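You operate a simulated robot arm through the tools that you are given. There is no shell and no other tool. Be economical: measure what you need, move in short steps, check, and stop when the job is done.

The job below is to be done with a simulated two-armed robot. You get a single attempt, and the scene is never put back.

## Task
Pick up the brush from the shelf under the workbench with one hand, pass it to the other hand and put it on the high shelf of the black rack. Take the lint ball from the shelf under the workbench and put it on the washboard. Close the shallow drawer. Take the jumper on the top of the wood cupboard and put it away on the shelf under the white table. Take the teal cup and put it on the shelf under the workbench. Take the blue pad and put it on the bottom step of the stairs. Put one of the cloth rolls from the steam rack on the green tray. Fetch the green pad and set it in the white bowl. Put one of the pads from the upper shelf of the brown counter on the top of the wash stand. Take the extension outlet on the upper shelf of the brown counter and put it away on the outlet ledge. Fetch the white hose stub and set it on the top of the green counter. Take the jam jar that expires first from the top of the dryer and put it on the top of the sorting table. Do these in any order. Set down upright: teal cup, blue pad, cloth roll, pad, white hose stub, jam jar.

It is judged by the outcome, as a careful person would: the job done as asked, and still so three seconds after it is handed in. It fails if anything else is knocked over, pushed out of place, dropped, spilled or broken. Flat cloth is picked up by pressing the open fingertips on it (5 to 10 N) and closing them slowly along it; thin cloth reads only 2 to 8 mm in the jaws.

## Robot
Two 7-joint arms with two-finger parallel grippers on one trunk, on a base that drives. Base frame: it is fixed to the floor where the robot stands at the start and does not move with it; the origin is under the middle of the robot, x ahead of it, y to its left, z up. Readings come in mm, rad, newtons and seconds.
The left shoulder is at the start at [70, 134, 1000], the right one opposite. Places, roughly: blue pad (10x7x8 cm) [-1400, 2800, 1200]; bottom step of the stairs (81x23 cm) [-5880, 2720, 200]; brush (12x5x10 cm) [500, 100, 300]; cloth roll [-2000, 750, 750]; extension outlet (8x4x4 cm) [-3000, 800, 500]; green pad (10x7x8 cm) [-2300, 300, 900]; green tray (24x17x3 cm) [-3300, 2800, 300]; high shelf of the black rack [-3300, 2900, 1200]; jam jar [-4500, -1250, 1250]; jumper (22x17x5 cm) [-200, 2900, 900]; lint ball (6x4x3 cm) [500, 600, 300]; outlet ledge (20x36 cm) [900, -1060, 880]; pad (10x7x8 cm) [-3300, 700, 500]; pad (9x6x8 cm) [-2700, 800, 500]; shallow drawer [0, 2600, 700]; shelf under the white table [-6000, 500, 400]; shelf under the workbench [700, 800, 300]; teal cup (7x7x8 cm) [-400, 2900, 900]; top of the green counter [-1300, 200, 900]; top of the sorting table [-4000, 300, 800]; top of the wash stand [-3900, -1400, 900]; washboard (20x30x3 cm) [-2900, 2900, 700]; white bowl (23x22x10 cm) [-2200, 2900, 1200]; white hose stub [-3250, -1500, 1000]. Payload 1.57 kg a hand.
Tool frame (each hand has its own): the origin (TCP) lies between the finger pads and is the grasp point; the fingertips stand 30 mm ahead of it; z points along the fingers, y is the line along which they close. Largest opening 80 mm; finger width 17, thickness 12; the body of the gripper, 40 by 82 mm, starts 80 mm behind the TCP.
Orientation is told as [roll, pitch, yaw] about the base's x, y, z axes, in that order, counted from this pose: with the fingers straight down and closing along the base's y, the tool's x points along the base's -x, its y along +y and its z along -z.

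## Interface
- The arms move only by the tool drive_tool. It takes "left_series", "right_series" or both (then of equal length, played together; a hand with none holds still); each is a list of rows, each a list of 6 numbers: the shift along the tool's x, y, z in mm, then the turn, a rotation vector about the tool's x, y, z in rad. In form: [[tx, ty, tz, rx, ry, rz], ...]. A call has 1 to 12 rows; each row is the pose to reach, as a shift and turn from the pose commanded when the call began, along the tool's axes at that moment. "left_fingers" and "right_fingers" are, for a hand that has rows, the gripper command, from -1 (shut) to 1 (fully open), values between in proportion, set as the call begins (left out, the last holds). Each row takes 0.2 s and may step no farther than 50 mm and 0.15 rad from the row before; otherwise, or with a gripper value out of range, the whole call is refused. A pose out of reach is approached as far as the arm can. The call stops where the force on the tool passes 40 N (or 10 N more than at its start, if that is more) or the arm is blocked; 0.2 s more then pass. Each finger travels about 153 mm/s and halts on what it meets, pressing with about 22 N; the grip force reading is that of the motor and also rises with nothing between the fingers. The clock runs only during rows and for 0.2 s after the last one: add rows that repeat a pose to give the fingers time. The reply holds the time, the measured pose of the TCP, the force on the tool along the base axes, the opening and the grip force, in the units named above and with some noise, with the torque about the TCP (base axes, N m) and any sound that the robot's microphone picked up.
- Cameras (640 x 400 px; columns grow to the right, rows downward): "scene" is now at [119.5, 32.1, 1208.2]; the picture's right is [0.42, -0.91, 0.00], its down [-0.69, -0.32, -0.65] and it looks along [0.58, 0.27, -0.76] (base axes); focal length 247 px, centre (320, 200). "left" rides on the left gripper at [72, 7, -122] in its tool frame; the picture's right is [-0.09, 1.00, 0.00], its down [-0.84, -0.08, -0.54] and it looks along [-0.54, -0.05, 0.84] (tool axes); focal length 238 px, centre (320, 200). "right" rides on the right gripper at [72, -7, -122] in its tool frame; the picture's right is [0.09, 1.00, 0.00], its down [-0.84, 0.08, -0.54] and it looks along [-0.54, 0.05, 0.84] (tool axes); focal length 238 px, centre (320, 200). There is no depth. A picture from a camera that has moved, and an enlarged one, comes with that camera's place and axes in the base frame and with its lens.
- get_image(camera): a new picture of that camera. No time passes.
- raise_lower(by): slides the trunk up (or, below 0, down) by that many mm; the arms and the scene camera ride with it, the base frame stays. It gives what a move gives, with no picture.
- drive_base(legs): drives the robot by 1 to 6 legs, each [ahead, left, turn to the left] in mm, mm and rad, along the robot's own axes; the way and the turn of a leg run together, so that a leg with both is an arc; at most 1500 mm and 3.142 rad a leg. The arms and the cameras ride along, it lands a little off, and it stops where it bumps. It gives what a move gives.
- pan_tilt(pan, tilt): turns the head with the scene camera to pan (to the left, within 1.501 rad either way) and tilt (down, from -0.506 to 1.204), counted from straight ahead of the robot. It gives what a move gives.
- inspect(camera, box): a new picture of the part [left, top, right, bottom] of that camera's present view, enlarged. No time passes.
- finish_job(): hands the job in; it is judged then, once.

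Go step by step. Nothing tells you exact positions but the pictures and the camera data: compare them with the known pose of the tool, close in by small moves and look again before you grip or let go. The budget is 567 turns and 370 pictures, counting those below and the enlarged ones. Unless the task says otherwise, let go and move clear before handing in.

The tools are called after ">>>" as a command line: name --argument value ..., lists and objects as JSON in quotes. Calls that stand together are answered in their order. drive_tool: Moves the arms, as the interface text tells. Its arguments: {"type":"object","properties":{"left_series":{"type":"array"},"left_fingers":{"type":"number"},"right_series":{"type":"array"},"right_fingers":{"type":"number"}},"required":[]} The other tools are called the same way: raise_lower (by) slides the trunk up or down; drive_base (legs) drives the base; pan_tilt (pan, tilt) turns the head that bears the scene camera; get_image (camera) takes a picture; inspect (camera, box) takes an enlarged picture of a part of a camera's view; finish_job () hands the job in.

At the start:

```text
time_s: 0.0
left_tool_pos: [185.0, 272.4, 604.7]
left_orientation: [-0.003, -0.003, 0.002]
left_wrist_force: [0.5, -0.1, -0.9]
left_moment: [-0.03, 0.0, -0.01]
left_gripper_width: 79.8
left_grasp_force: 0.0
right_tool_pos: [382.9, 61.6, 1000.3]
right_orientation: [-0.001, 0.001, 0.0]
right_wrist_force: [0.2, -0.2, 0.4]
right_moment: [0.04, -0.01, 0.01]
right_gripper_width: 79.9
right_grasp_force: 0.0
trunk travel left (down, up): [-573.0, 367.0]
robot x, y, heading: [1.1, -2.7, -0.006]
head pan, tilt: [0.438, 0.869]
```

scene: 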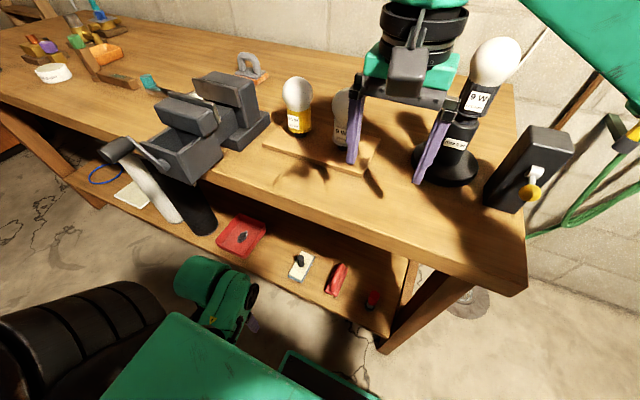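
right: 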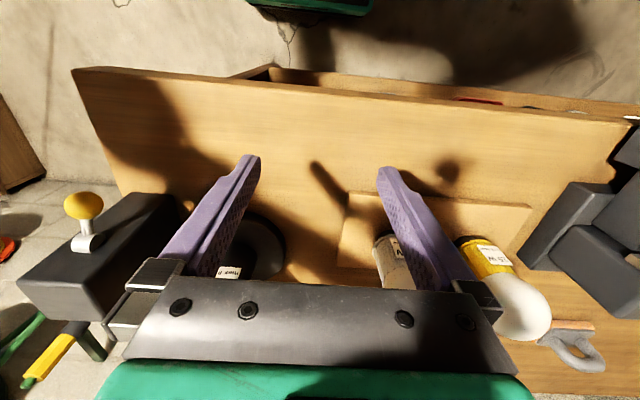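
left: 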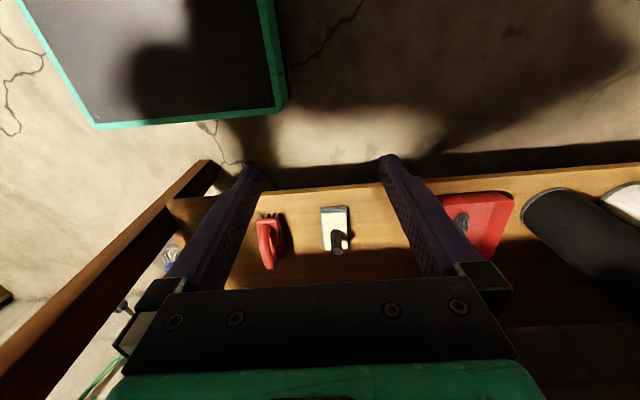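

I see the workbench ahead, with the lower shelf holding a red brush-like thing near [490,120,300] and a red tray with something grey near [500,600,300]. I'll look closer at both.

>>> inspect --camera "left" --box '[220, 160, 540, 360]'

>>> inspect --camera "scene" --box '[180, 190, 420, 340]'

```text
2.00 times, centred on (380, 260) of left
camera zoom: at [113.0, 279.0, 727.1], right [0.09, 1.0, 0.0], down [0.84, -0.08, 0.54], along [0.54, -0.05, -0.84], focal length 477 px, centre (200, 80)
```

zoom: 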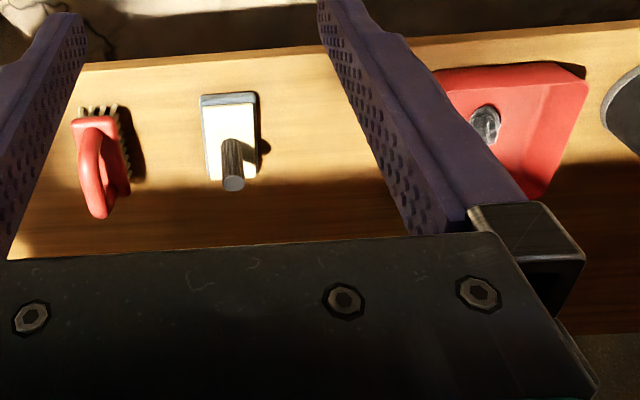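

```text
2.67 times, centred on (300, 265) of scene
camera zoom: at [119.5, 32.1, 1208.2], right [0.42, -0.91, 0.0], down [-0.69, -0.32, -0.65], along [0.58, 0.27, -0.76], focal length 659 px, centre (373, 27)
```

zoom: 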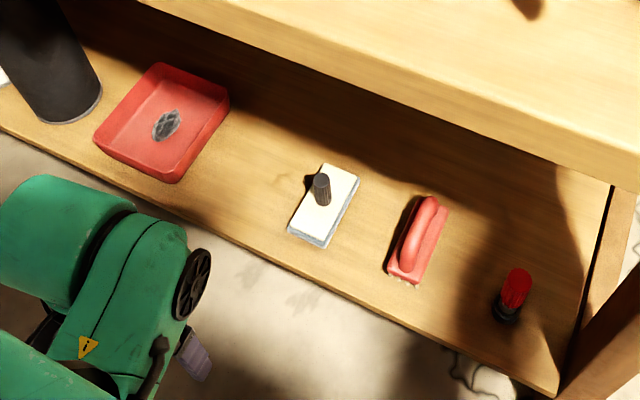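

The tabletop is at about z=900 with its front edge near x=346, and the shelf is at z=280 with its front edge near x=390. The right hand hovers over items on the tabletop, so I first lift it and draw it back to the side.

>>> drive_tool --right_series '[[0, 0, -50, 0, 0, 0], [0, 0, -90, 0, 0, 0], [45, 0, -90, 0, 0, 0], [90, 0, -90, 0, 0, 0], [135, 0, -90, 0, 0, 0], [170, -40, -90, 0, 0, 0], [180, -85, -90, 0, 0, 0], [180, -130, -90, 0, 0, 0], [180, -180, -90, 0, 0, 0], [180, -230, -90, 0, 0, 0], [180, -280, -90, 0, 0, 0]]'

>>> pan_tilt --pan 0.3 --tilt 0.95

>>> get_image --camera "scene"

```text
refused: row 6 steps farther than a row can; nothing moved
```

```text
time_s: 0.7
left_tool_pos: [185.7, 272.1, 606.7]
left_orientation: [-0.002, -0.003, 0.001]
left_wrist_force: [-0.4, -0.5, -1.3]
left_moment: [0.01, 0.03, -0.01]
left_gripper_width: 80.1
left_grasp_force: 0.2
right_tool_pos: [385.7, 62.3, 999.4]
right_orientation: [-0.002, 0.0, 0.0]
right_wrist_force: [-0.1, 0.1, -0.1]
right_moment: [0.01, 0.0, 0.02]
right_gripper_width: 80.2
right_grasp_force: 0.1
trunk travel left (down, up): [-573.0, 367.0]
robot x, y, heading: [1.6, -3.4, 0.001]
head pan, tilt: [0.3, 0.949]
```

```text
364 pictures are left
camera scene: at [119.1, 20.9, 1202.2], right [0.3, -0.96, 0.0], down [-0.78, -0.24, -0.58], along [0.56, 0.17, -0.81], focal length 247 px, centre (320, 200)
```

scene: 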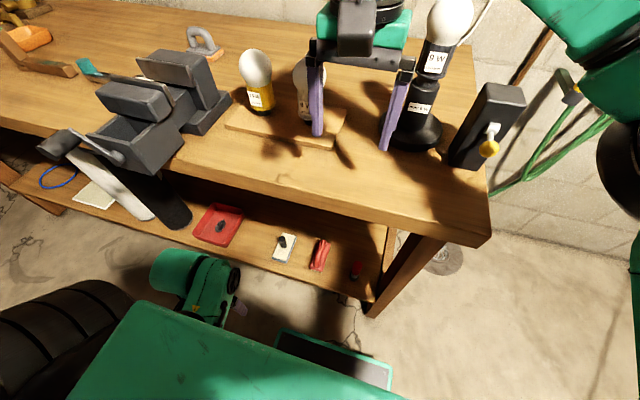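

The path had one overlong step. I'll resend it with shorter steps.

>>> drive_tool --right_series '[[0, 0, -50, 0, 0, 0], [0, 0, -90, 0, 0, 0], [45, 0, -90, 0, 0, 0], [90, 0, -90, 0, 0, 0], [135, 0, -90, 0, 0, 0], [170, -30, -90, 0, 0, 0], [180, -75, -90, 0, 0, 0], [180, -120, -90, 0, 0, 0], [180, -165, -90, 0, 0, 0], [180, -210, -90, 0, 0, 0], [180, -260, -90, 0, 0, 0]]'

>>> get_image --camera "scene"

```text
time_s: 2.2
left_tool_pos: [184.1, 270.8, 605.4]
left_orientation: [0.0, 0.0, 0.001]
left_wrist_force: [0.5, -0.6, 0.4]
left_moment: [0.01, 0.0, 0.0]
left_gripper_width: 80.0
left_grasp_force: 0.0
right_tool_pos: [217.6, 25.3, 1089.4]
right_orientation: [0.013, 0.005, -0.026]
right_wrist_force: [6.3, 4.7, 12.2]
right_moment: [-0.73, 1.67, -0.19]
right_gripper_width: 80.0
right_grasp_force: 0.1
trunk travel left (down, up): [-573.0, 367.0]
robot x, y, heading: [-3.2, 2.0, 0.001]
head pan, tilt: [0.3, 0.949]
stopped in row 7 (right hand): the force on the tool passed its limit (the readings are from after the stop); the commanded pose is now the measured one
```

```text
363 pictures are left
camera scene: at [118.2, 18.3, 1200.8], right [0.29, -0.96, 0.0], down [-0.79, -0.24, -0.57], along [0.54, 0.16, -0.82], focal length 247 px, centre (320, 200)
```

scene: 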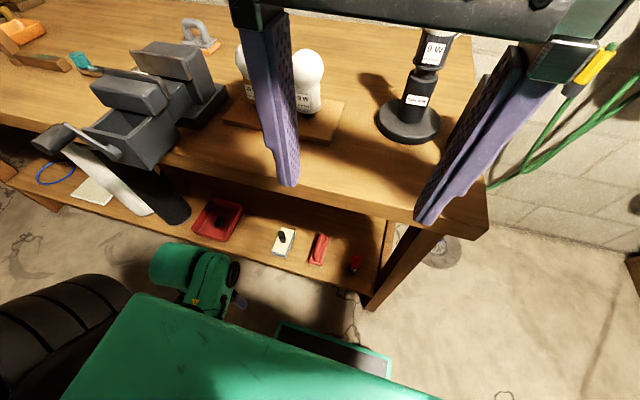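

The hand touched my own head. I'll move it forward slightly and then off to the right.

>>> drive_tool --right_series '[[-30, 0, 0, 0, 0, 0], [-50, -30, 0, 0, 0, 0], [-50, -75, 0, 0, 0, 0], [-50, -120, 0, 0, 0, 0], [-50, -165, 0, 0, 0, 0], [-50, -210, 0, 0, 0, 0], [-50, -255, 0, 0, 0, 0], [-50, -290, 0, 0, 0, 0], [-20, -290, 30, 0, 0, 0]]'

>>> get_image --camera "scene"

```text
time_s: 4.2
left_tool_pos: [183.1, 272.8, 604.8]
left_orientation: [-0.001, -0.003, 0.002]
left_wrist_force: [0.1, -0.3, -0.1]
left_moment: [-0.01, -0.01, -0.02]
left_gripper_width: 80.0
left_grasp_force: 0.0
right_tool_pos: [256.5, -221.1, 1034.6]
right_orientation: [0.009, 0.005, -0.025]
right_wrist_force: [-0.6, -0.1, 0.3]
right_moment: [-0.01, 0.0, 0.01]
right_gripper_width: 80.0
right_grasp_force: 0.1
right hand out of reach, approached as far as the arm can: row 7, 8, 9
trunk travel left (down, up): [-573.0, 367.0]
robot x, y, heading: [-0.7, -0.1, 0.005]
head pan, tilt: [0.3, 0.949]
```

```text
362 pictures are left
camera scene: at [117.8, 20.4, 1202.4], right [0.3, -0.96, 0.0], down [-0.78, -0.24, -0.58], along [0.56, 0.17, -0.81], focal length 247 px, centre (320, 200)
```

scene: 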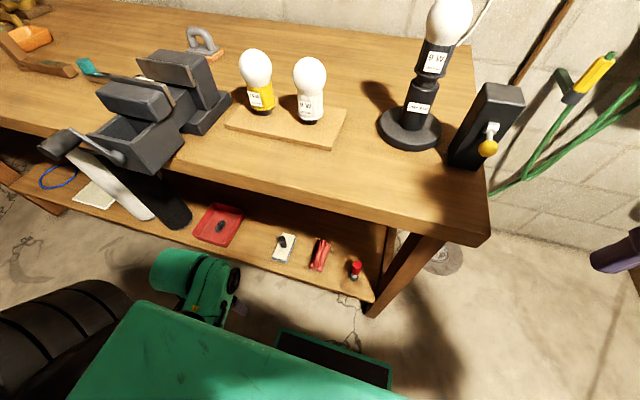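

Now I lower the right hand and draw it back so that it stays clear of the table, before lowering the trunk.

>>> drive_tool --right_series '[[10, 0, 45, 0, 0, 0], [20, 0, 90, 0, 0, 0], [30, 0, 135, 0, 0, 0], [40, 0, 180, 0, 0, 0], [50, 0, 225, 0, 0, 0], [60, 0, 270, 0, 0, 0], [70, 0, 315, 0, 0, 0]]'

>>> raise_lower --by -150

>>> get_image --camera "scene"

```text
time_s: 5.8
left_tool_pos: [184.9, 270.5, 606.3]
left_orientation: [-0.001, 0.0, 0.002]
left_wrist_force: [0.4, -0.5, 0.3]
left_moment: [-0.01, -0.03, 0.01]
left_gripper_width: 80.0
left_grasp_force: 0.1
right_tool_pos: [238.5, -239.1, 728.4]
right_orientation: [0.009, -0.007, -0.024]
right_wrist_force: [-0.5, -0.1, -1.2]
right_moment: [0.05, -0.07, -0.06]
right_gripper_width: 79.9
right_grasp_force: 0.0
right hand out of reach, approached as far as the arm can: row 4, 5, 6, 7
trunk travel left (down, up): [-573.0, 367.0]
robot x, y, heading: [-1.7, 2.4, -0.003]
head pan, tilt: [0.3, 0.949]
```

```text
time_s: 7.5
left_tool_pos: [184.9, 272.6, 455.0]
left_orientation: [-0.002, 0.0, 0.001]
left_wrist_force: [-0.4, -0.1, -0.7]
left_moment: [0.03, 0.0, 0.0]
left_gripper_width: 80.1
left_grasp_force: 0.1
right_tool_pos: [235.8, -238.5, 576.5]
right_orientation: [0.009, 0.003, -0.025]
right_wrist_force: [-0.5, 0.2, 0.9]
right_moment: [-0.02, 0.0, 0.02]
right_gripper_width: 80.0
right_grasp_force: 0.1
trunk travel left (down, up): [-423.0, 517.0]
robot x, y, heading: [2.0, -1.8, 0.002]
head pan, tilt: [0.3, 0.949]
```

```text
361 pictures are left
camera scene: at [118.9, 20.8, 1052.3], right [0.3, -0.96, 0.0], down [-0.78, -0.24, -0.58], along [0.56, 0.17, -0.81], focal length 247 px, centre (320, 200)
```

scene: 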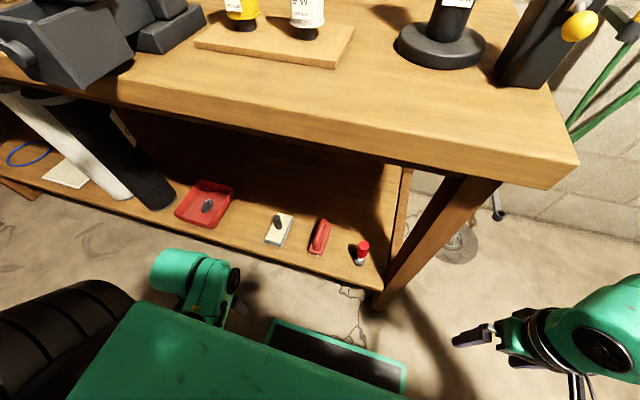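

Next I lower the trunk further, keep the left hand above the shelf level, and drive ahead about 120 mm.

>>> drive_tool --left_series '[[0, 0, -45, 0, 0, 0], [0, 0, -90, 0, 0, 0], [0, 0, -120, 0, 0, 0]]'

>>> raise_lower --by -120

>>> drive_base --legs '[[100, 0, 0]]'

>>> get_image --camera "scene"

>>> get_image --camera "left"

```text
time_s: 8.0
left_tool_pos: [206.7, 325.2, 503.2]
left_orientation: [0.162, 0.018, -0.096]
left_wrist_force: [-0.2, 0.0, 0.4]
left_moment: [0.01, 0.0, 0.0]
left_gripper_width: 79.9
left_grasp_force: 0.1
left hand out of reach, approached as far as the arm can: row 1, 2
right_tool_pos: [236.6, -238.8, 576.8]
right_orientation: [0.007, 0.004, -0.023]
right_wrist_force: [0.1, 0.4, -0.4]
right_moment: [0.01, -0.03, 0.0]
right_gripper_width: 80.0
right_grasp_force: 0.0
trunk travel left (down, up): [-423.0, 517.0]
robot x, y, heading: [0.3, 0.7, 0.0]
head pan, tilt: [0.3, 0.949]
stopped in row 2 (left hand): the arm was blocked; the commanded pose is now the measured one
```

```text
time_s: 9.5
left_tool_pos: [206.9, 324.8, 381.1]
left_orientation: [0.162, 0.019, -0.095]
left_wrist_force: [0.3, -0.3, -0.6]
left_moment: [0.0, -0.01, -0.02]
left_gripper_width: 80.2
left_grasp_force: 0.1
right_tool_pos: [236.9, -238.6, 456.8]
right_orientation: [0.008, 0.003, -0.025]
right_wrist_force: [-0.7, 0.2, 0.7]
right_moment: [-0.02, -0.03, 0.02]
right_gripper_width: 80.0
right_grasp_force: 0.1
trunk travel left (down, up): [-303.0, 637.0]
robot x, y, heading: [-1.2, -2.9, 0.001]
head pan, tilt: [0.3, 0.949]
```

```text
time_s: 10.6
left_tool_pos: [306.9, 324.5, 382.6]
left_orientation: [0.162, 0.024, -0.095]
left_wrist_force: [-0.3, -0.3, 0.4]
left_moment: [0.01, 0.01, 0.02]
left_gripper_width: 79.9
left_grasp_force: 0.1
right_tool_pos: [337.0, -238.1, 457.4]
right_orientation: [0.008, 0.004, -0.024]
right_wrist_force: [-0.7, -0.7, 0.3]
right_moment: [0.0, 0.02, 0.04]
right_gripper_width: 80.0
right_grasp_force: 0.0
trunk travel left (down, up): [-303.0, 637.0]
robot x, y, heading: [101.8, -3.1, 0.003]
head pan, tilt: [0.3, 0.949]
```

```text
360 pictures are left
camera scene: at [220.1, 20.8, 932.2], right [0.3, -0.96, 0.0], down [-0.78, -0.24, -0.58], along [0.56, 0.17, -0.81], focal length 247 px, centre (320, 200)
```

scene: 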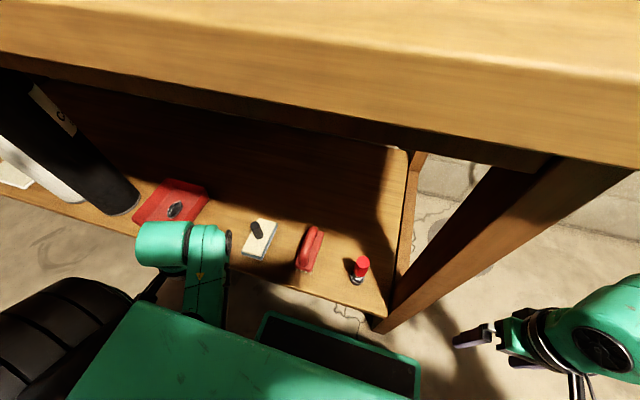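

```text
359 pictures are left
camera left: at [237.3, 317.6, 505.3], right [0.19, 0.97, 0.16], down [0.83, -0.24, 0.5], along [0.53, 0.04, -0.85], focal length 238 px, centre (320, 200)
```

left: 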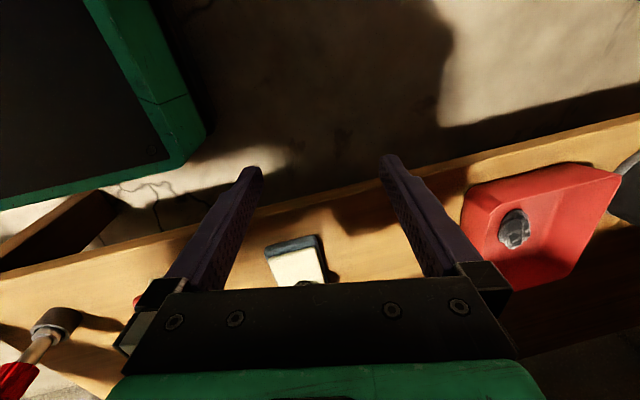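

The brush handle runs along x at about [465,119,370]. I raise the trunk a bit for arm room and straighten the left hand.

>>> raise_lower --by 110

>>> drive_tool --left_series '[[0, 0, 20, 0.08, -0.012, -0.047], [0, -30, 20, 0.162, -0.024, -0.095], [0, -80, 20, 0.162, -0.024, -0.095], [0, -130, 20, 0.162, -0.024, -0.095], [0, -180, 20, 0.162, -0.024, -0.095], [0, -205, 20, 0.162, -0.024, -0.095]]'

>>> get_image --camera "left"

```text
time_s: 12.0
left_tool_pos: [307.7, 325.2, 492.8]
left_orientation: [0.162, 0.02, -0.096]
left_wrist_force: [-0.1, -1.0, 0.4]
left_moment: [0.0, -0.03, -0.01]
left_gripper_width: 80.0
left_grasp_force: 0.0
right_tool_pos: [336.9, -239.2, 565.7]
right_orientation: [0.009, 0.003, -0.026]
right_wrist_force: [0.1, 0.2, -0.3]
right_moment: [-0.03, -0.01, -0.01]
right_gripper_width: 80.1
right_grasp_force: 0.0
trunk travel left (down, up): [-413.0, 527.0]
robot x, y, heading: [102.0, 2.0, -0.001]
head pan, tilt: [0.3, 0.949]
```

```text
time_s: 12.9
left_tool_pos: [315.9, 286.4, 474.2]
left_orientation: [0.162, -0.021, -0.121]
left_wrist_force: [-0.5, 0.4, 0.0]
left_moment: [-0.01, 0.01, 0.03]
left_gripper_width: 80.2
left_grasp_force: 0.1
right_tool_pos: [336.0, -239.5, 566.8]
right_orientation: [0.008, 0.002, -0.023]
right_wrist_force: [0.2, 0.5, 0.9]
right_moment: [0.01, 0.02, 0.0]
right_gripper_width: 80.1
right_grasp_force: 0.1
trunk travel left (down, up): [-413.0, 527.0]
robot x, y, heading: [100.4, -3.6, 0.005]
head pan, tilt: [0.3, 0.949]
stopped in row 4 (left hand): the arm was blocked; the commanded pose is now the measured one
```

```text
358 pictures are left
camera left: at [239.8, 282.6, 594.4], right [0.21, 0.96, 0.16], down [0.8, -0.26, 0.54], along [0.56, 0.02, -0.83], focal length 238 px, centre (320, 200)
```

left: 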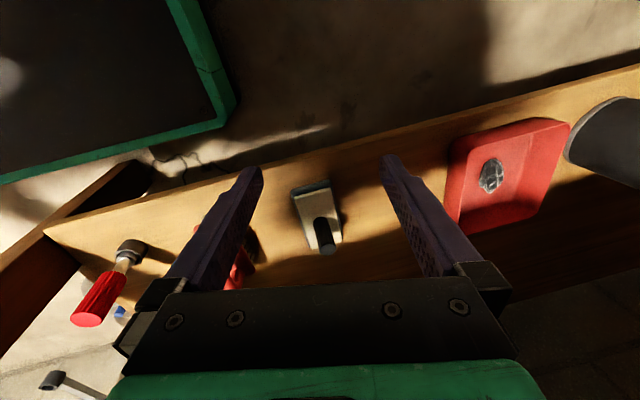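

The arm seems folded to its limit there. I'll go forward first, away from the shoulder, then across while straightening.

>>> drive_tool --left_series '[[-45, 5, 1, 0, 0, 0], [-89, 11, 2, 0, 0, 0], [-114, -26, -4, 0.05, 0.007, -0.04], [-119, -70, -11, 0.1, 0.014, -0.08], [-124, -109, -18, 0.162, 0.021, -0.12], [-129, -149, -24, 0.162, 0.021, -0.12]]'

>>> get_image --camera "left"

>>> get_image --camera "scene"

```text
time_s: 14.4
left_tool_pos: [426.7, 180.3, 473.0]
left_orientation: [0.164, -0.02, -0.031]
left_wrist_force: [0.1, -0.4, -0.1]
left_moment: [-0.01, 0.01, -0.01]
left_gripper_width: 79.9
left_grasp_force: 0.0
right_tool_pos: [335.5, -238.1, 566.8]
right_orientation: [0.007, 0.003, -0.024]
right_wrist_force: [-0.2, -0.2, -1.1]
right_moment: [0.05, -0.02, 0.04]
right_gripper_width: 79.9
right_grasp_force: 0.2
trunk travel left (down, up): [-413.0, 527.0]
robot x, y, heading: [104.1, 2.5, 0.002]
head pan, tilt: [0.3, 0.949]
stopped in row 6 (left hand): the arm was blocked; the commanded pose is now the measured one
```

```text
357 pictures are left
camera left: at [352.6, 168.1, 592.2], right [0.12, 0.98, 0.16], down [0.82, -0.19, 0.54], along [0.56, 0.07, -0.83], focal length 238 px, centre (320, 200)
```

left: 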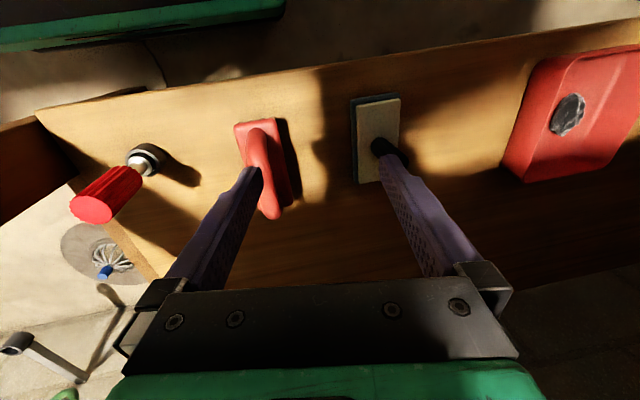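

```text
356 pictures are left
camera scene: at [219.8, 20.9, 1042.2], right [0.3, -0.96, 0.0], down [-0.78, -0.24, -0.58], along [0.56, 0.17, -0.81], focal length 247 px, centre (320, 200)
```

scene: 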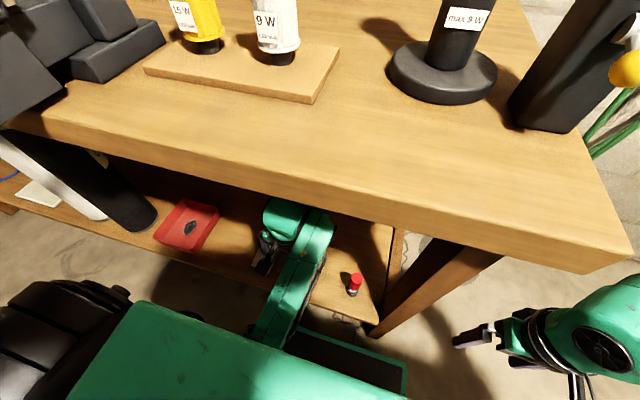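

The wrist seems near a joint limit at this fold. I'll give the arm more drop by raising the trunk 80 and lowering the hand, then straighten.

>>> raise_lower --by 80

>>> drive_tool --left_series '[[0, 0, 45, 0, 0, 0], [0, 0, 80, 0, 0, 0], [0, 0, 80, 0.08, 0.01, -0.015], [0, 0, 80, 0.162, 0.02, -0.03]]'

```text
time_s: 15.5
left_tool_pos: [418.1, 177.6, 537.3]
left_orientation: [0.153, 0.02, -0.038]
left_wrist_force: [-0.3, 0.7, -0.3]
left_moment: [0.01, 0.02, -0.01]
left_gripper_width: 80.0
left_grasp_force: 0.0
right_tool_pos: [336.4, -236.5, 643.9]
right_orientation: [0.005, 0.004, -0.024]
right_wrist_force: [-0.7, -0.1, 0.5]
right_moment: [0.02, -0.05, -0.01]
right_gripper_width: 80.0
right_grasp_force: 0.0
trunk travel left (down, up): [-493.0, 447.0]
robot x, y, heading: [101.4, -1.8, 0.001]
head pan, tilt: [0.3, 0.949]
```

```text
time_s: 16.5
left_tool_pos: [429.5, 191.8, 472.0]
left_orientation: [-0.003, -0.001, 0.003]
left_wrist_force: [-0.1, -0.4, 0.4]
left_moment: [-0.01, -0.01, 0.01]
left_gripper_width: 79.9
left_grasp_force: 0.1
right_tool_pos: [337.7, -239.3, 647.6]
right_orientation: [0.007, 0.004, -0.024]
right_wrist_force: [0.2, 0.5, 0.4]
right_moment: [0.02, -0.03, 0.01]
right_gripper_width: 79.9
right_grasp_force: 0.0
trunk travel left (down, up): [-493.0, 447.0]
robot x, y, heading: [100.3, -0.9, 0.0]
head pan, tilt: [0.3, 0.949]
```

The hand is straight now. I move it above the brush.

>>> drive_tool --left_series '[[-10, -36, 0, 0, 0, 0], [-20, -72, 0, 0, 0, 0]]'

>>> get_image --camera "left"

>>> get_image --camera "scene"

```text
time_s: 17.3
left_tool_pos: [442.5, 153.0, 465.2]
left_orientation: [0.082, 0.01, -0.013]
left_wrist_force: [-0.5, 0.4, 1.1]
left_moment: [-0.01, -0.01, 0.0]
left_gripper_width: 79.8
left_grasp_force: 0.2
right_tool_pos: [336.9, -238.5, 647.5]
right_orientation: [0.006, 0.003, -0.026]
right_wrist_force: [0.2, -0.9, 0.6]
right_moment: [0.02, 0.0, -0.01]
right_gripper_width: 79.9
right_grasp_force: 0.2
trunk travel left (down, up): [-493.0, 447.0]
robot x, y, heading: [102.2, 0.5, 0.005]
head pan, tilt: [0.3, 0.949]
stopped in row 2 (left hand): the arm was blocked; the commanded pose is now the measured one
```

```text
355 pictures are left
camera left: at [372.3, 149.4, 587.6], right [0.11, 0.99, 0.08], down [0.84, -0.13, 0.53], along [0.53, 0.01, -0.85], focal length 238 px, centre (320, 200)
```

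left: 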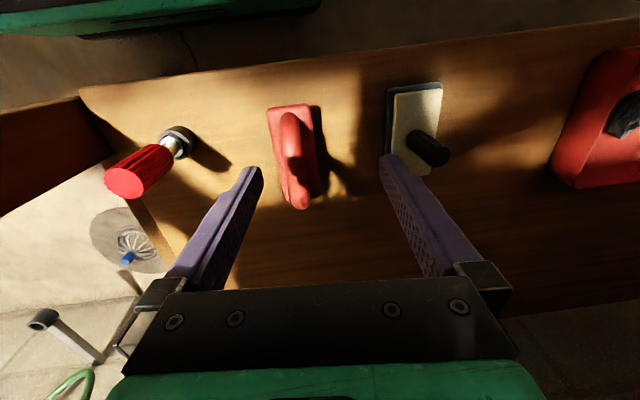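

```text
354 pictures are left
camera scene: at [219.6, 21.0, 1122.2], right [0.3, -0.96, 0.0], down [-0.78, -0.24, -0.58], along [0.56, 0.17, -0.81], focal length 247 px, centre (320, 200)
```

scene: 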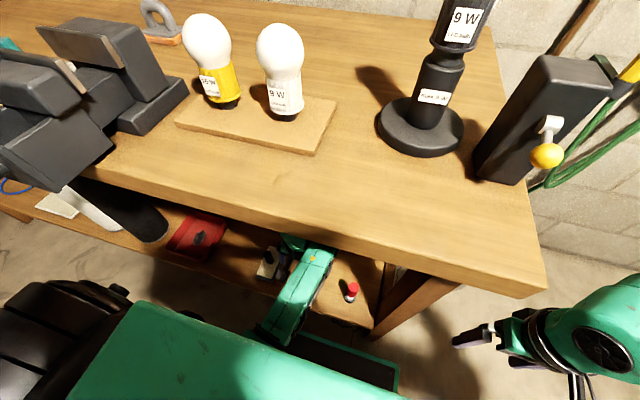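

The arm is blocked moving inward, so instead I shift the base to the right by 50 mm and correct the hand.

>>> drive_base --legs '[[0, -55, 0]]'

>>> drive_tool --left_series '[[0, 10, 0, 0.04, 0, 0], [0, 21, 0, 0.082, -0.01, -0.013]]'

>>> get_image --camera "left"

```text
time_s: 18.3
left_tool_pos: [443.4, 97.1, 465.7]
left_orientation: [0.083, 0.01, -0.014]
left_wrist_force: [0.3, -0.8, -0.4]
left_moment: [0.01, -0.02, 0.02]
left_gripper_width: 80.1
left_grasp_force: 0.0
right_tool_pos: [336.5, -293.4, 646.8]
right_orientation: [0.008, 0.004, -0.026]
right_wrist_force: [0.1, -0.5, -0.1]
right_moment: [0.0, 0.05, 0.01]
right_gripper_width: 80.1
right_grasp_force: 0.0
trunk travel left (down, up): [-493.0, 447.0]
robot x, y, heading: [99.8, -55.3, -0.001]
head pan, tilt: [0.3, 0.949]
```

```text
time_s: 18.9
left_tool_pos: [444.9, 116.4, 467.9]
left_orientation: [-0.002, 0.0, -0.002]
left_wrist_force: [-0.2, 0.9, 0.3]
left_moment: [0.01, 0.02, 0.0]
left_gripper_width: 80.0
left_grasp_force: 0.0
right_tool_pos: [337.4, -294.2, 646.4]
right_orientation: [0.008, 0.005, -0.026]
right_wrist_force: [-0.8, 0.7, 0.0]
right_moment: [-0.02, 0.02, -0.01]
right_gripper_width: 80.1
right_grasp_force: 0.1
trunk travel left (down, up): [-493.0, 447.0]
robot x, y, heading: [102.6, -55.9, -0.001]
head pan, tilt: [0.3, 0.949]
```

```text
353 pictures are left
camera left: at [372.2, 123.4, 588.8], right [0.09, 1.0, 0.0], down [0.84, -0.08, 0.54], along [0.54, -0.05, -0.84], focal length 238 px, centre (320, 200)
```

left: 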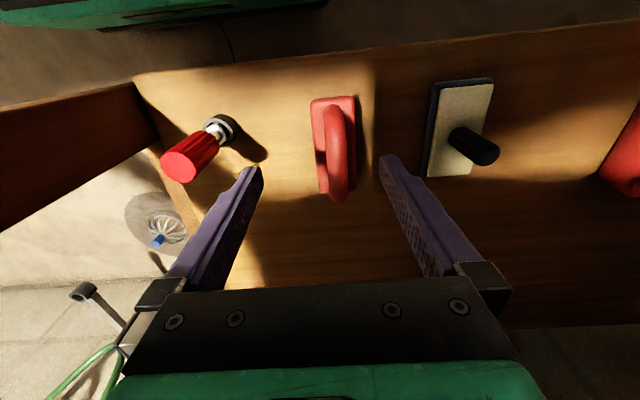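

The brush handle centre is about [464,131]. I move over it and descend part of the way.

>>> drive_tool --left_series '[[-10, 8, 0, 0, 0, 0], [-19, 15, 20, 0, 0, 0], [-19, 15, 60, 0, 0, 0]]'

>>> get_image --camera "left"

>>> get_image --camera "scene"

```text
time_s: 19.7
left_tool_pos: [463.4, 131.0, 405.8]
left_orientation: [-0.003, 0.001, -0.001]
left_wrist_force: [-0.1, -0.5, 0.1]
left_moment: [0.01, -0.02, 0.02]
left_gripper_width: 80.0
left_grasp_force: 0.2
right_tool_pos: [337.1, -292.6, 646.8]
right_orientation: [0.007, 0.005, -0.026]
right_wrist_force: [0.6, -0.2, -0.2]
right_moment: [0.01, -0.02, 0.02]
right_gripper_width: 80.1
right_grasp_force: 0.1
trunk travel left (down, up): [-493.0, 447.0]
robot x, y, heading: [96.5, -56.0, -0.006]
head pan, tilt: [0.3, 0.949]
```

```text
352 pictures are left
camera left: at [391.0, 137.7, 527.8], right [0.09, 1.0, 0.0], down [0.84, -0.08, 0.54], along [0.54, -0.05, -0.84], focal length 238 px, centre (320, 200)
```

left: 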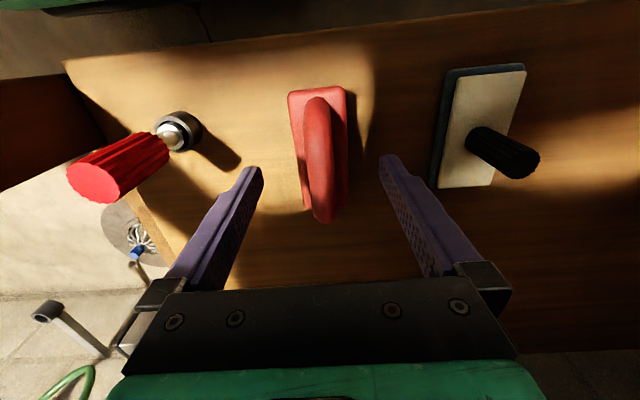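

```text
351 pictures are left
camera scene: at [220.0, -33.3, 1122.2], right [0.29, -0.96, 0.0], down [-0.78, -0.24, -0.58], along [0.56, 0.17, -0.81], focal length 247 px, centre (320, 200)
```

scene: 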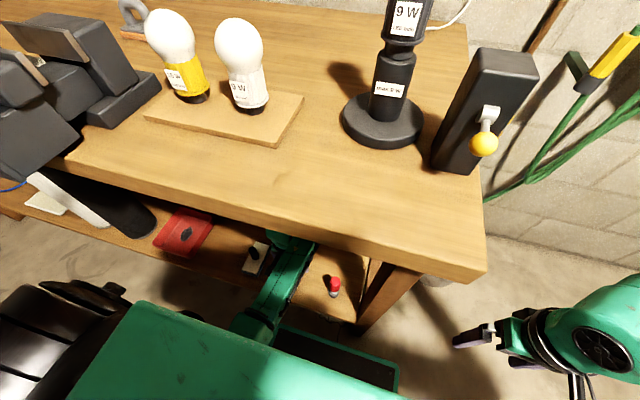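

The handle is centred between the fingers at y≈130, top about z≈385. I descend to z≈360 and grip.

>>> drive_tool --left_series '[[0, -1, 30, 0, 0, 0], [0, -1, 46, 0, 0, 0]]'

>>> drive_tool --left_series '[[0, 0, 0, 0, 0, 0], [0, 0, 0, 0, 0, 0], [0, 0, 0, 0, 0, 0]]' --left_fingers -1

>>> get_image --camera "left"

```text
time_s: 20.3
left_tool_pos: [464.8, 130.5, 359.7]
left_orientation: [-0.001, -0.002, -0.001]
left_wrist_force: [0.6, 0.2, -0.4]
left_moment: [0.02, 0.0, 0.0]
left_gripper_width: 80.3
left_grasp_force: 0.1
right_tool_pos: [336.6, -292.6, 646.8]
right_orientation: [0.009, 0.003, -0.027]
right_wrist_force: [0.4, -1.3, -0.2]
right_moment: [0.02, 0.0, -0.03]
right_gripper_width: 80.0
right_grasp_force: 0.0
trunk travel left (down, up): [-493.0, 447.0]
robot x, y, heading: [99.9, -52.9, 0.001]
head pan, tilt: [0.3, 0.949]
```

```text
time_s: 21.1
left_tool_pos: [463.2, 131.0, 359.3]
left_orientation: [-0.001, 0.0, 0.0]
left_wrist_force: [-1.0, 0.5, 0.2]
left_moment: [-0.02, 0.04, 0.01]
left_gripper_width: 21.7
left_grasp_force: 22.1
right_tool_pos: [337.5, -293.8, 646.4]
right_orientation: [0.008, 0.002, -0.026]
right_wrist_force: [-1.3, 0.7, 1.4]
right_moment: [0.03, -0.03, 0.02]
right_gripper_width: 80.1
right_grasp_force: 0.0
trunk travel left (down, up): [-493.0, 447.0]
robot x, y, heading: [100.9, -55.1, 0.001]
head pan, tilt: [0.3, 0.949]
```

```text
350 pictures are left
camera left: at [391.4, 137.6, 481.3], right [0.09, 1.0, 0.0], down [0.84, -0.08, 0.54], along [0.54, -0.05, -0.84], focal length 238 px, centre (320, 200)
```

left: 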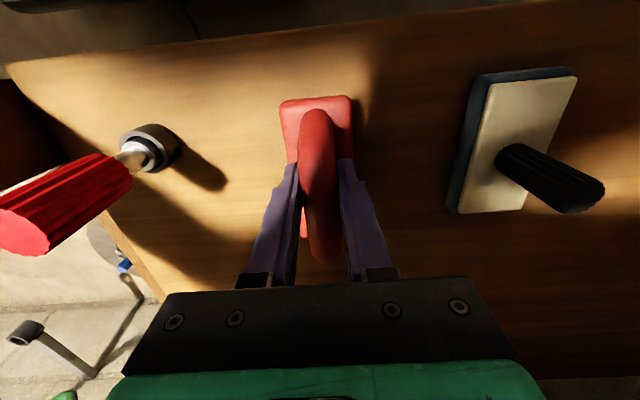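

The handle is gripped (21.7 mm). I lift it and back out from under the table.

>>> drive_tool --left_series '[[0, 0, -30, 0, 0, 0], [0, 0, -60, 0, 0, 0]]'

>>> drive_base --legs '[[-250, 0, 0]]'

>>> get_image --camera "scene"

>>> get_image --camera "left"

```text
time_s: 21.7
left_tool_pos: [463.7, 130.9, 418.9]
left_orientation: [-0.002, -0.001, -0.001]
left_wrist_force: [0.7, -0.1, -1.0]
left_moment: [-0.01, 0.01, 0.0]
left_gripper_width: 21.7
left_grasp_force: 22.2
right_tool_pos: [336.1, -293.4, 646.8]
right_orientation: [0.009, 0.005, -0.026]
right_wrist_force: [0.0, 0.8, 0.2]
right_moment: [0.03, -0.02, 0.0]
right_gripper_width: 80.1
right_grasp_force: 0.1
trunk travel left (down, up): [-493.0, 447.0]
robot x, y, heading: [103.3, -54.1, -0.004]
head pan, tilt: [0.3, 0.949]
```

```text
time_s: 23.5
left_tool_pos: [218.8, 131.7, 418.1]
left_orientation: [-0.004, -0.001, 0.0]
left_wrist_force: [0.9, 0.2, -1.3]
left_moment: [-0.01, 0.01, -0.03]
left_gripper_width: 21.5
left_grasp_force: 21.7
right_tool_pos: [92.0, -292.9, 647.8]
right_orientation: [0.007, 0.004, -0.025]
right_wrist_force: [0.0, 0.3, -0.2]
right_moment: [-0.01, -0.01, -0.02]
right_gripper_width: 79.9
right_grasp_force: 0.1
trunk travel left (down, up): [-493.0, 447.0]
robot x, y, heading: [-142.3, -55.6, 0.003]
head pan, tilt: [0.3, 0.949]
```

```text
349 pictures are left
camera scene: at [-25.7, -33.2, 1122.3], right [0.3, -0.96, 0.0], down [-0.78, -0.24, -0.58], along [0.56, 0.17, -0.81], focal length 247 px, centre (320, 200)
```

scene: 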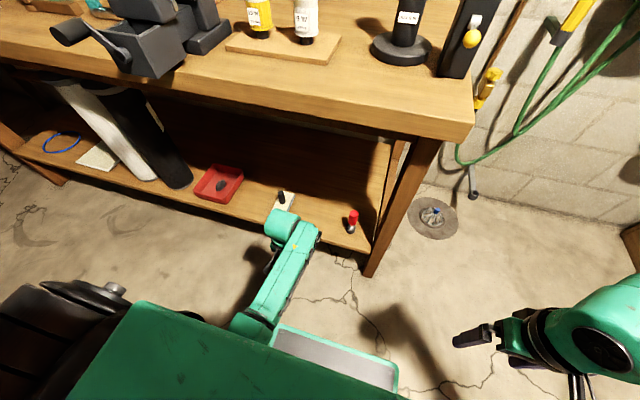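

```text
348 pictures are left
camera left: at [146.2, 139.0, 540.8], right [0.09, 1.0, 0.0], down [0.84, -0.08, 0.54], along [0.54, -0.05, -0.84], focal length 238 px, centre (320, 200)
```

left: 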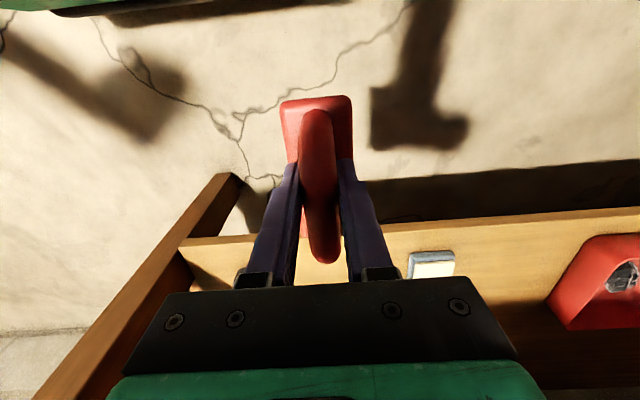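

The brush is held. In free space, I try to bring it toward the middle for the handover.

>>> drive_tool --left_series '[[-20, -40, 0, 0, 0, 0], [-40, -80, 0, 0, 0, 0], [-50, -120, 0, 0, 0, 0], [-50, -160, 0, 0, 0, 0]]'

```text
time_s: 24.5
left_tool_pos: [260.2, 76.0, 390.9]
left_orientation: [0.174, 0.016, 0.028]
left_wrist_force: [0.3, 0.6, -1.4]
left_moment: [0.04, 0.04, -0.01]
left_gripper_width: 21.3
left_grasp_force: 22.0
right_tool_pos: [91.4, -292.3, 647.4]
right_orientation: [0.006, 0.004, -0.024]
right_wrist_force: [0.7, -0.1, 0.2]
right_moment: [0.01, -0.05, 0.01]
right_gripper_width: 80.0
right_grasp_force: 0.0
trunk travel left (down, up): [-493.0, 447.0]
robot x, y, heading: [-142.4, -53.0, -0.003]
head pan, tilt: [0.3, 0.949]
stopped in row 4 (left hand): the arm was blocked; the commanded pose is now the measured one
```

The inward reach at this low height is limited, so I back off more and raise the hand toward shoulder height, where reaching inward works.

>>> drive_base --legs '[[-250, 0, 0]]'

>>> drive_tool --left_series '[[0, 0, -45, 0.05, 0, 0], [0, 0, -90, 0.1, 0, 0], [0, 0, -135, 0.17, -0.01, 0.03], [0, 0, -180, 0.17, -0.01, 0.03], [0, 0, -225, 0.17, -0.01, 0.03], [0, 0, -270, 0.17, -0.01, 0.03], [0, 0, -315, 0.17, -0.01, 0.03], [0, 0, -360, 0.17, -0.01, 0.03]]'

>>> get_image --camera "scene"

```text
time_s: 26.3
left_tool_pos: [11.4, 78.1, 392.4]
left_orientation: [0.172, 0.015, 0.035]
left_wrist_force: [-0.2, 0.1, -1.1]
left_moment: [-0.01, 0.05, -0.03]
left_gripper_width: 21.2
left_grasp_force: 22.0
right_tool_pos: [-154.4, -292.7, 647.6]
right_orientation: [0.008, 0.003, -0.018]
right_wrist_force: [0.0, 0.8, 1.0]
right_moment: [0.01, -0.01, -0.01]
right_gripper_width: 80.1
right_grasp_force: 0.1
trunk travel left (down, up): [-493.0, 447.0]
robot x, y, heading: [-394.4, -51.9, 0.005]
head pan, tilt: [0.3, 0.949]
```

```text
time_s: 27.4
left_tool_pos: [10.4, 113.0, 551.9]
left_orientation: [0.168, 0.028, 0.025]
left_wrist_force: [-1.3, -0.3, -1.1]
left_moment: [0.01, 0.0, 0.01]
left_gripper_width: 21.8
left_grasp_force: 22.1
left hand out of reach, approached as far as the arm can: row 5
right_tool_pos: [-152.6, -291.7, 647.2]
right_orientation: [0.007, 0.003, -0.016]
right_wrist_force: [-0.7, 0.3, -0.3]
right_moment: [-0.01, -0.01, 0.05]
right_gripper_width: 80.2
right_grasp_force: 0.1
trunk travel left (down, up): [-493.0, 447.0]
robot x, y, heading: [-389.5, -56.0, 0.01]
head pan, tilt: [0.3, 0.949]
stopped in row 5 (left hand): the arm was blocked; the commanded pose is now the measured one
```

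```text
347 pictures are left
camera scene: at [-271.8, -33.1, 1122.2], right [0.3, -0.95, 0.0], down [-0.78, -0.25, -0.58], along [0.55, 0.18, -0.81], focal length 247 px, centre (320, 200)
```

scene: 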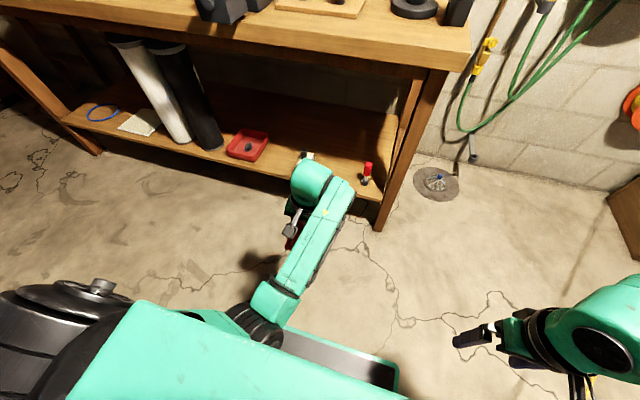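

The left elbow configuration limits inward motion. Instead, I'll turn the brush so its handle lies along y, and let the right hand come in horizontally from the right. First I straighten the left hand.

>>> drive_tool --left_series '[[0, 10, 30, 0.05, 0, 0], [0, 20, 60, 0.1, 0, 0], [0, 20, 90, 0.168, -0.028, 0.025]]'

>>> drive_tool --left_series '[[0, 0, 0, 0, 0, 0.145], [0, 0, 0, 0, 0, 0.29], [0, 0, 0, 0, 0, 0.435], [0, 0, 0, 0, 0, 0.58], [0, 0, 0, 0, 0, 0.725], [0, 0, 0, 0, 0, 0.87], [0, 0, 0, 0, 0, 1.015], [0, 0, 0, 0, 0, 1.16], [0, 0, 0, 0, 0, 1.305], [0, 0, 0, 0, 0, 1.45], [0, 0, 0, 0, 0, 1.57]]'

```text
time_s: 28.2
left_tool_pos: [6.5, 146.4, 464.4]
left_orientation: [0.0, 0.0, -0.004]
left_wrist_force: [0.7, -1.1, -1.5]
left_moment: [0.02, -0.01, -0.01]
left_gripper_width: 21.1
left_grasp_force: 22.3
right_tool_pos: [-154.3, -291.8, 647.5]
right_orientation: [0.008, 0.002, -0.017]
right_wrist_force: [-0.3, 0.4, -0.1]
right_moment: [-0.02, -0.02, -0.01]
right_gripper_width: 80.1
right_grasp_force: 0.0
trunk travel left (down, up): [-493.0, 447.0]
robot x, y, heading: [-390.3, -53.2, 0.004]
head pan, tilt: [0.3, 0.949]
```

```text
time_s: 30.6
left_tool_pos: [7.0, 147.6, 465.7]
left_orientation: [0.0, 0.0, -1.575]
left_wrist_force: [0.0, -0.2, -0.4]
left_moment: [0.04, -0.01, 0.01]
left_gripper_width: 21.1
left_grasp_force: 21.7
right_tool_pos: [-152.8, -292.3, 646.3]
right_orientation: [0.007, 0.003, -0.018]
right_wrist_force: [0.2, 1.4, 0.5]
right_moment: [-0.03, 0.01, 0.0]
right_gripper_width: 80.1
right_grasp_force: 0.0
trunk travel left (down, up): [-493.0, 447.0]
robot x, y, heading: [-395.3, -52.2, 0.009]
head pan, tilt: [0.3, 0.949]
```

The brush is turned, with its handle along y at about [7,147,470]. Now the right hand: yaw it −90°, then tilt it to point left with the camera above.

>>> drive_tool --right_series '[[0, 0, 0, 0, 0, 0.145], [0, 0, 0, 0, 0, 0.29], [0, 0, 0, 0, 0, 0.435], [0, 0, 0, 0, 0, 0.58], [0, 0, 0, 0, 0, 0.725], [0, 0, 0, 0, 0, 0.87], [0, 0, 0, 0, 0, 1.015], [0, 0, 0, 0, 0, 1.16], [0, 0, 0, 0, 0, 1.305], [0, 0, 0, 0, 0, 1.45], [0, 0, 0, 0, 0, 1.57]]'

>>> drive_tool --right_series '[[0, 15, 0, 0, 0.145, 0], [0, 30, 0, 0, 0.29, 0], [0, 45, 0, 0, 0.435, 0], [0, 60, 0, 0, 0.58, 0], [0, 75, 0, 0, 0.725, 0], [0, 90, 0, 0, 0.87, 0], [0, 105, 0, 0, 1.015, 0], [0, 120, 0, 0, 1.16, 0], [0, 135, 0, 0, 1.305, 0], [0, 150, 0, 0, 1.45, 0], [0, 160, 0, 0, 1.57, 0]]'

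>>> get_image --camera "scene"

```text
time_s: 33.0
left_tool_pos: [5.8, 146.9, 465.2]
left_orientation: [-0.001, -0.001, -1.574]
left_wrist_force: [-0.4, 0.0, -1.3]
left_moment: [0.01, 0.01, -0.01]
left_gripper_width: 21.5
left_grasp_force: 22.3
right_tool_pos: [-152.4, -291.5, 646.4]
right_orientation: [-0.004, 0.01, -1.591]
right_wrist_force: [-1.5, -0.8, -1.7]
right_moment: [0.02, -0.02, 0.0]
right_gripper_width: 80.1
right_grasp_force: 0.1
trunk travel left (down, up): [-493.0, 447.0]
robot x, y, heading: [-386.9, -55.1, 0.008]
head pan, tilt: [0.3, 0.949]
```

```text
time_s: 35.4
left_tool_pos: [7.6, 147.4, 465.9]
left_orientation: [0.0, 0.0, -1.575]
left_wrist_force: [-0.2, -1.0, -1.6]
left_moment: [0.02, 0.02, 0.02]
left_gripper_width: 21.6
left_grasp_force: 22.2
right_tool_pos: [6.2, -294.7, 645.7]
right_orientation: [-2.754, 1.561, 1.937]
right_wrist_force: [-0.8, 0.8, 0.3]
right_moment: [-0.05, 0.01, 0.03]
right_gripper_width: 80.4
right_grasp_force: 0.2
trunk travel left (down, up): [-493.0, 447.0]
robot x, y, heading: [-389.7, -55.9, 0.002]
head pan, tilt: [0.3, 0.949]
```

```text
346 pictures are left
camera scene: at [-271.6, -33.2, 1122.2], right [0.3, -0.95, 0.0], down [-0.78, -0.25, -0.58], along [0.55, 0.18, -0.81], focal length 247 px, centre (320, 200)
```

scene: 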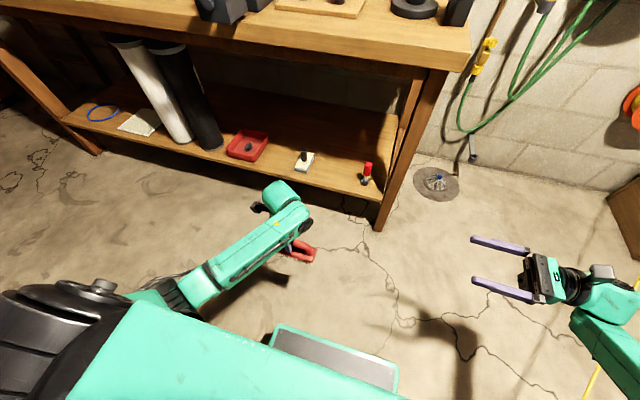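

The right gripper now points left, at [6,-295,646]. I lower it to the handle's height and approach partway.

>>> drive_tool --right_series '[[-45, 0, 0, 0, 0, 0], [-90, 0, 20, 0, 0, 0], [-130, 0, 50, 0, 0, 0], [-170, 0, 80, 0, 0, 0], [-172, 0, 130, 0, 0, 0], [-172, 0, 180, 0, 0, 0], [-172, 0, 230, 0, 0, 0], [-172, 0, 280, 0, 0, 0], [-172, 0, 315, 0, 0, 0]]'

>>> get_image --camera "right"

>>> get_image --camera "scene"

```text
time_s: 37.4
left_tool_pos: [8.0, 147.9, 465.6]
left_orientation: [-0.001, 0.0, -1.573]
left_wrist_force: [0.2, -0.2, -1.7]
left_moment: [0.01, 0.02, -0.02]
left_gripper_width: 21.6
left_grasp_force: 22.2
right_tool_pos: [8.8, 22.7, 486.1]
right_orientation: [-2.601, 1.565, 2.095]
right_wrist_force: [0.1, 0.8, 0.1]
right_moment: [0.0, 0.01, 0.01]
right_gripper_width: 79.9
right_grasp_force: 0.3
right hand out of reach, approached as far as the arm can: row 3, 4, 5, 6, 7, 8, 9
trunk travel left (down, up): [-493.0, 447.0]
robot x, y, heading: [-388.8, -60.5, 0.007]
head pan, tilt: [0.3, 0.949]
```

```text
345 pictures are left
camera right: at [0.6, -100.0, 556.2], right [1.0, -0.02, 0.09], down [0.07, -0.54, -0.84], along [0.06, 0.84, -0.54], focal length 238 px, centre (320, 200)
```

right: 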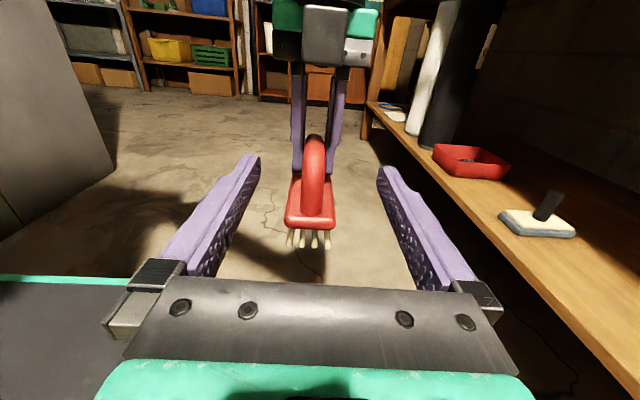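

```text
344 pictures are left
camera scene: at [-272.0, -32.8, 1122.2], right [0.3, -0.95, 0.0], down [-0.78, -0.25, -0.58], along [0.55, 0.18, -0.81], focal length 247 px, centre (320, 200)
```

scene: 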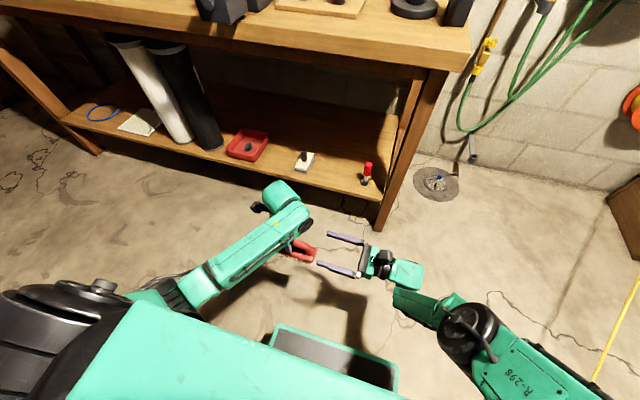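

The view is good: the handle lies between the right fingers' lanes. I raise the left hand 18 mm to match heights, then advance the right hand.

>>> drive_tool --left_series '[[0, 0, -10, 0, 0, 0], [0, 0, -18, 0, 0, 0]]'

>>> drive_tool --right_series '[[0, 0, 30, 0, 0, 0], [0, 0, 60, 0, 0, 0], [0, 0, 80, 0, 0, 0]]'

>>> get_image --camera "right"

```text
time_s: 38.0
left_tool_pos: [7.3, 147.1, 483.5]
left_orientation: [0.0, -0.002, -1.573]
left_wrist_force: [-0.3, 0.6, -1.8]
left_moment: [0.01, 0.04, -0.02]
left_gripper_width: 21.4
left_grasp_force: 22.1
right_tool_pos: [9.1, 21.4, 485.1]
right_orientation: [-2.638, 1.565, 2.057]
right_wrist_force: [0.1, 0.6, 0.0]
right_moment: [0.0, 0.0, 0.01]
right_gripper_width: 79.9
right_grasp_force: 0.1
trunk travel left (down, up): [-493.0, 447.0]
robot x, y, heading: [-392.6, -55.5, 0.008]
head pan, tilt: [0.3, 0.949]
```

```text
time_s: 38.8
left_tool_pos: [7.3, 146.7, 482.9]
left_orientation: [-0.001, 0.003, -1.574]
left_wrist_force: [0.2, -0.1, -1.2]
left_moment: [0.02, 0.0, 0.04]
left_gripper_width: 21.5
left_grasp_force: 22.2
right_tool_pos: [4.8, 90.0, 497.1]
right_orientation: [-2.636, 1.564, 2.06]
right_wrist_force: [-0.2, 0.4, 0.4]
right_moment: [0.0, 0.0, 0.01]
right_gripper_width: 80.2
right_grasp_force: 0.1
right hand out of reach, approached as far as the arm can: row 1, 2, 3
trunk travel left (down, up): [-493.0, 447.0]
robot x, y, heading: [-394.9, -53.3, 0.009]
head pan, tilt: [0.3, 0.949]
```

```text
343 pictures are left
camera right: at [-4.1, -32.8, 567.8], right [1.0, -0.02, 0.09], down [0.07, -0.54, -0.84], along [0.06, 0.84, -0.53], focal length 238 px, centre (320, 200)
```

right: 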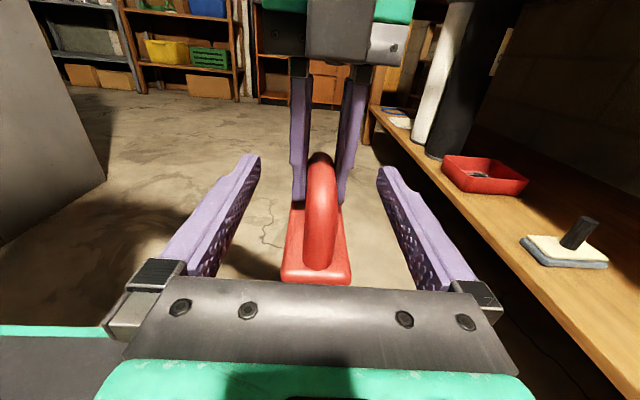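

The right arm is near its reach limit, so I bring the left hand 15 mm up and 15 mm toward the right hand.

>>> drive_tool --left_series '[[-8, -1, -8, 0, 0, 0], [-15, -2, -16, 0, 0, 0]]'

>>> get_image --camera "right"

```text
time_s: 39.4
left_tool_pos: [5.1, 132.5, 500.0]
left_orientation: [0.002, 0.0, -1.575]
left_wrist_force: [0.0, 0.4, -1.5]
left_moment: [0.03, -0.02, -0.02]
left_gripper_width: 21.3
left_grasp_force: 22.2
right_tool_pos: [5.4, 89.2, 497.4]
right_orientation: [-2.648, 1.563, 2.048]
right_wrist_force: [0.2, 0.1, -0.2]
right_moment: [0.04, 0.02, -0.01]
right_gripper_width: 79.9
right_grasp_force: 0.0
trunk travel left (down, up): [-493.0, 447.0]
robot x, y, heading: [-390.3, -55.6, 0.006]
head pan, tilt: [0.3, 0.949]
```

```text
342 pictures are left
camera right: at [-4.2, -33.0, 567.8], right [1.0, -0.02, 0.09], down [0.07, -0.54, -0.84], along [0.06, 0.84, -0.53], focal length 238 px, centre (320, 200)
```

right: 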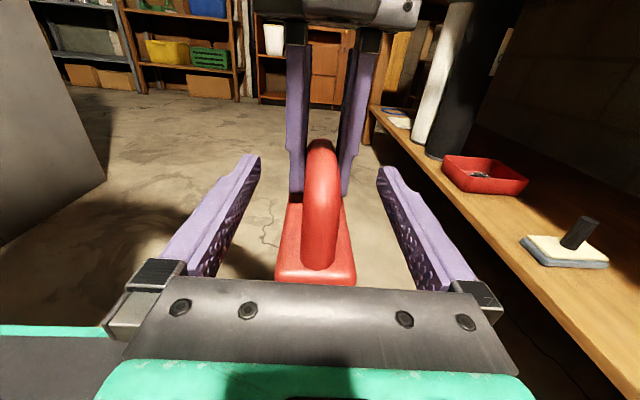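

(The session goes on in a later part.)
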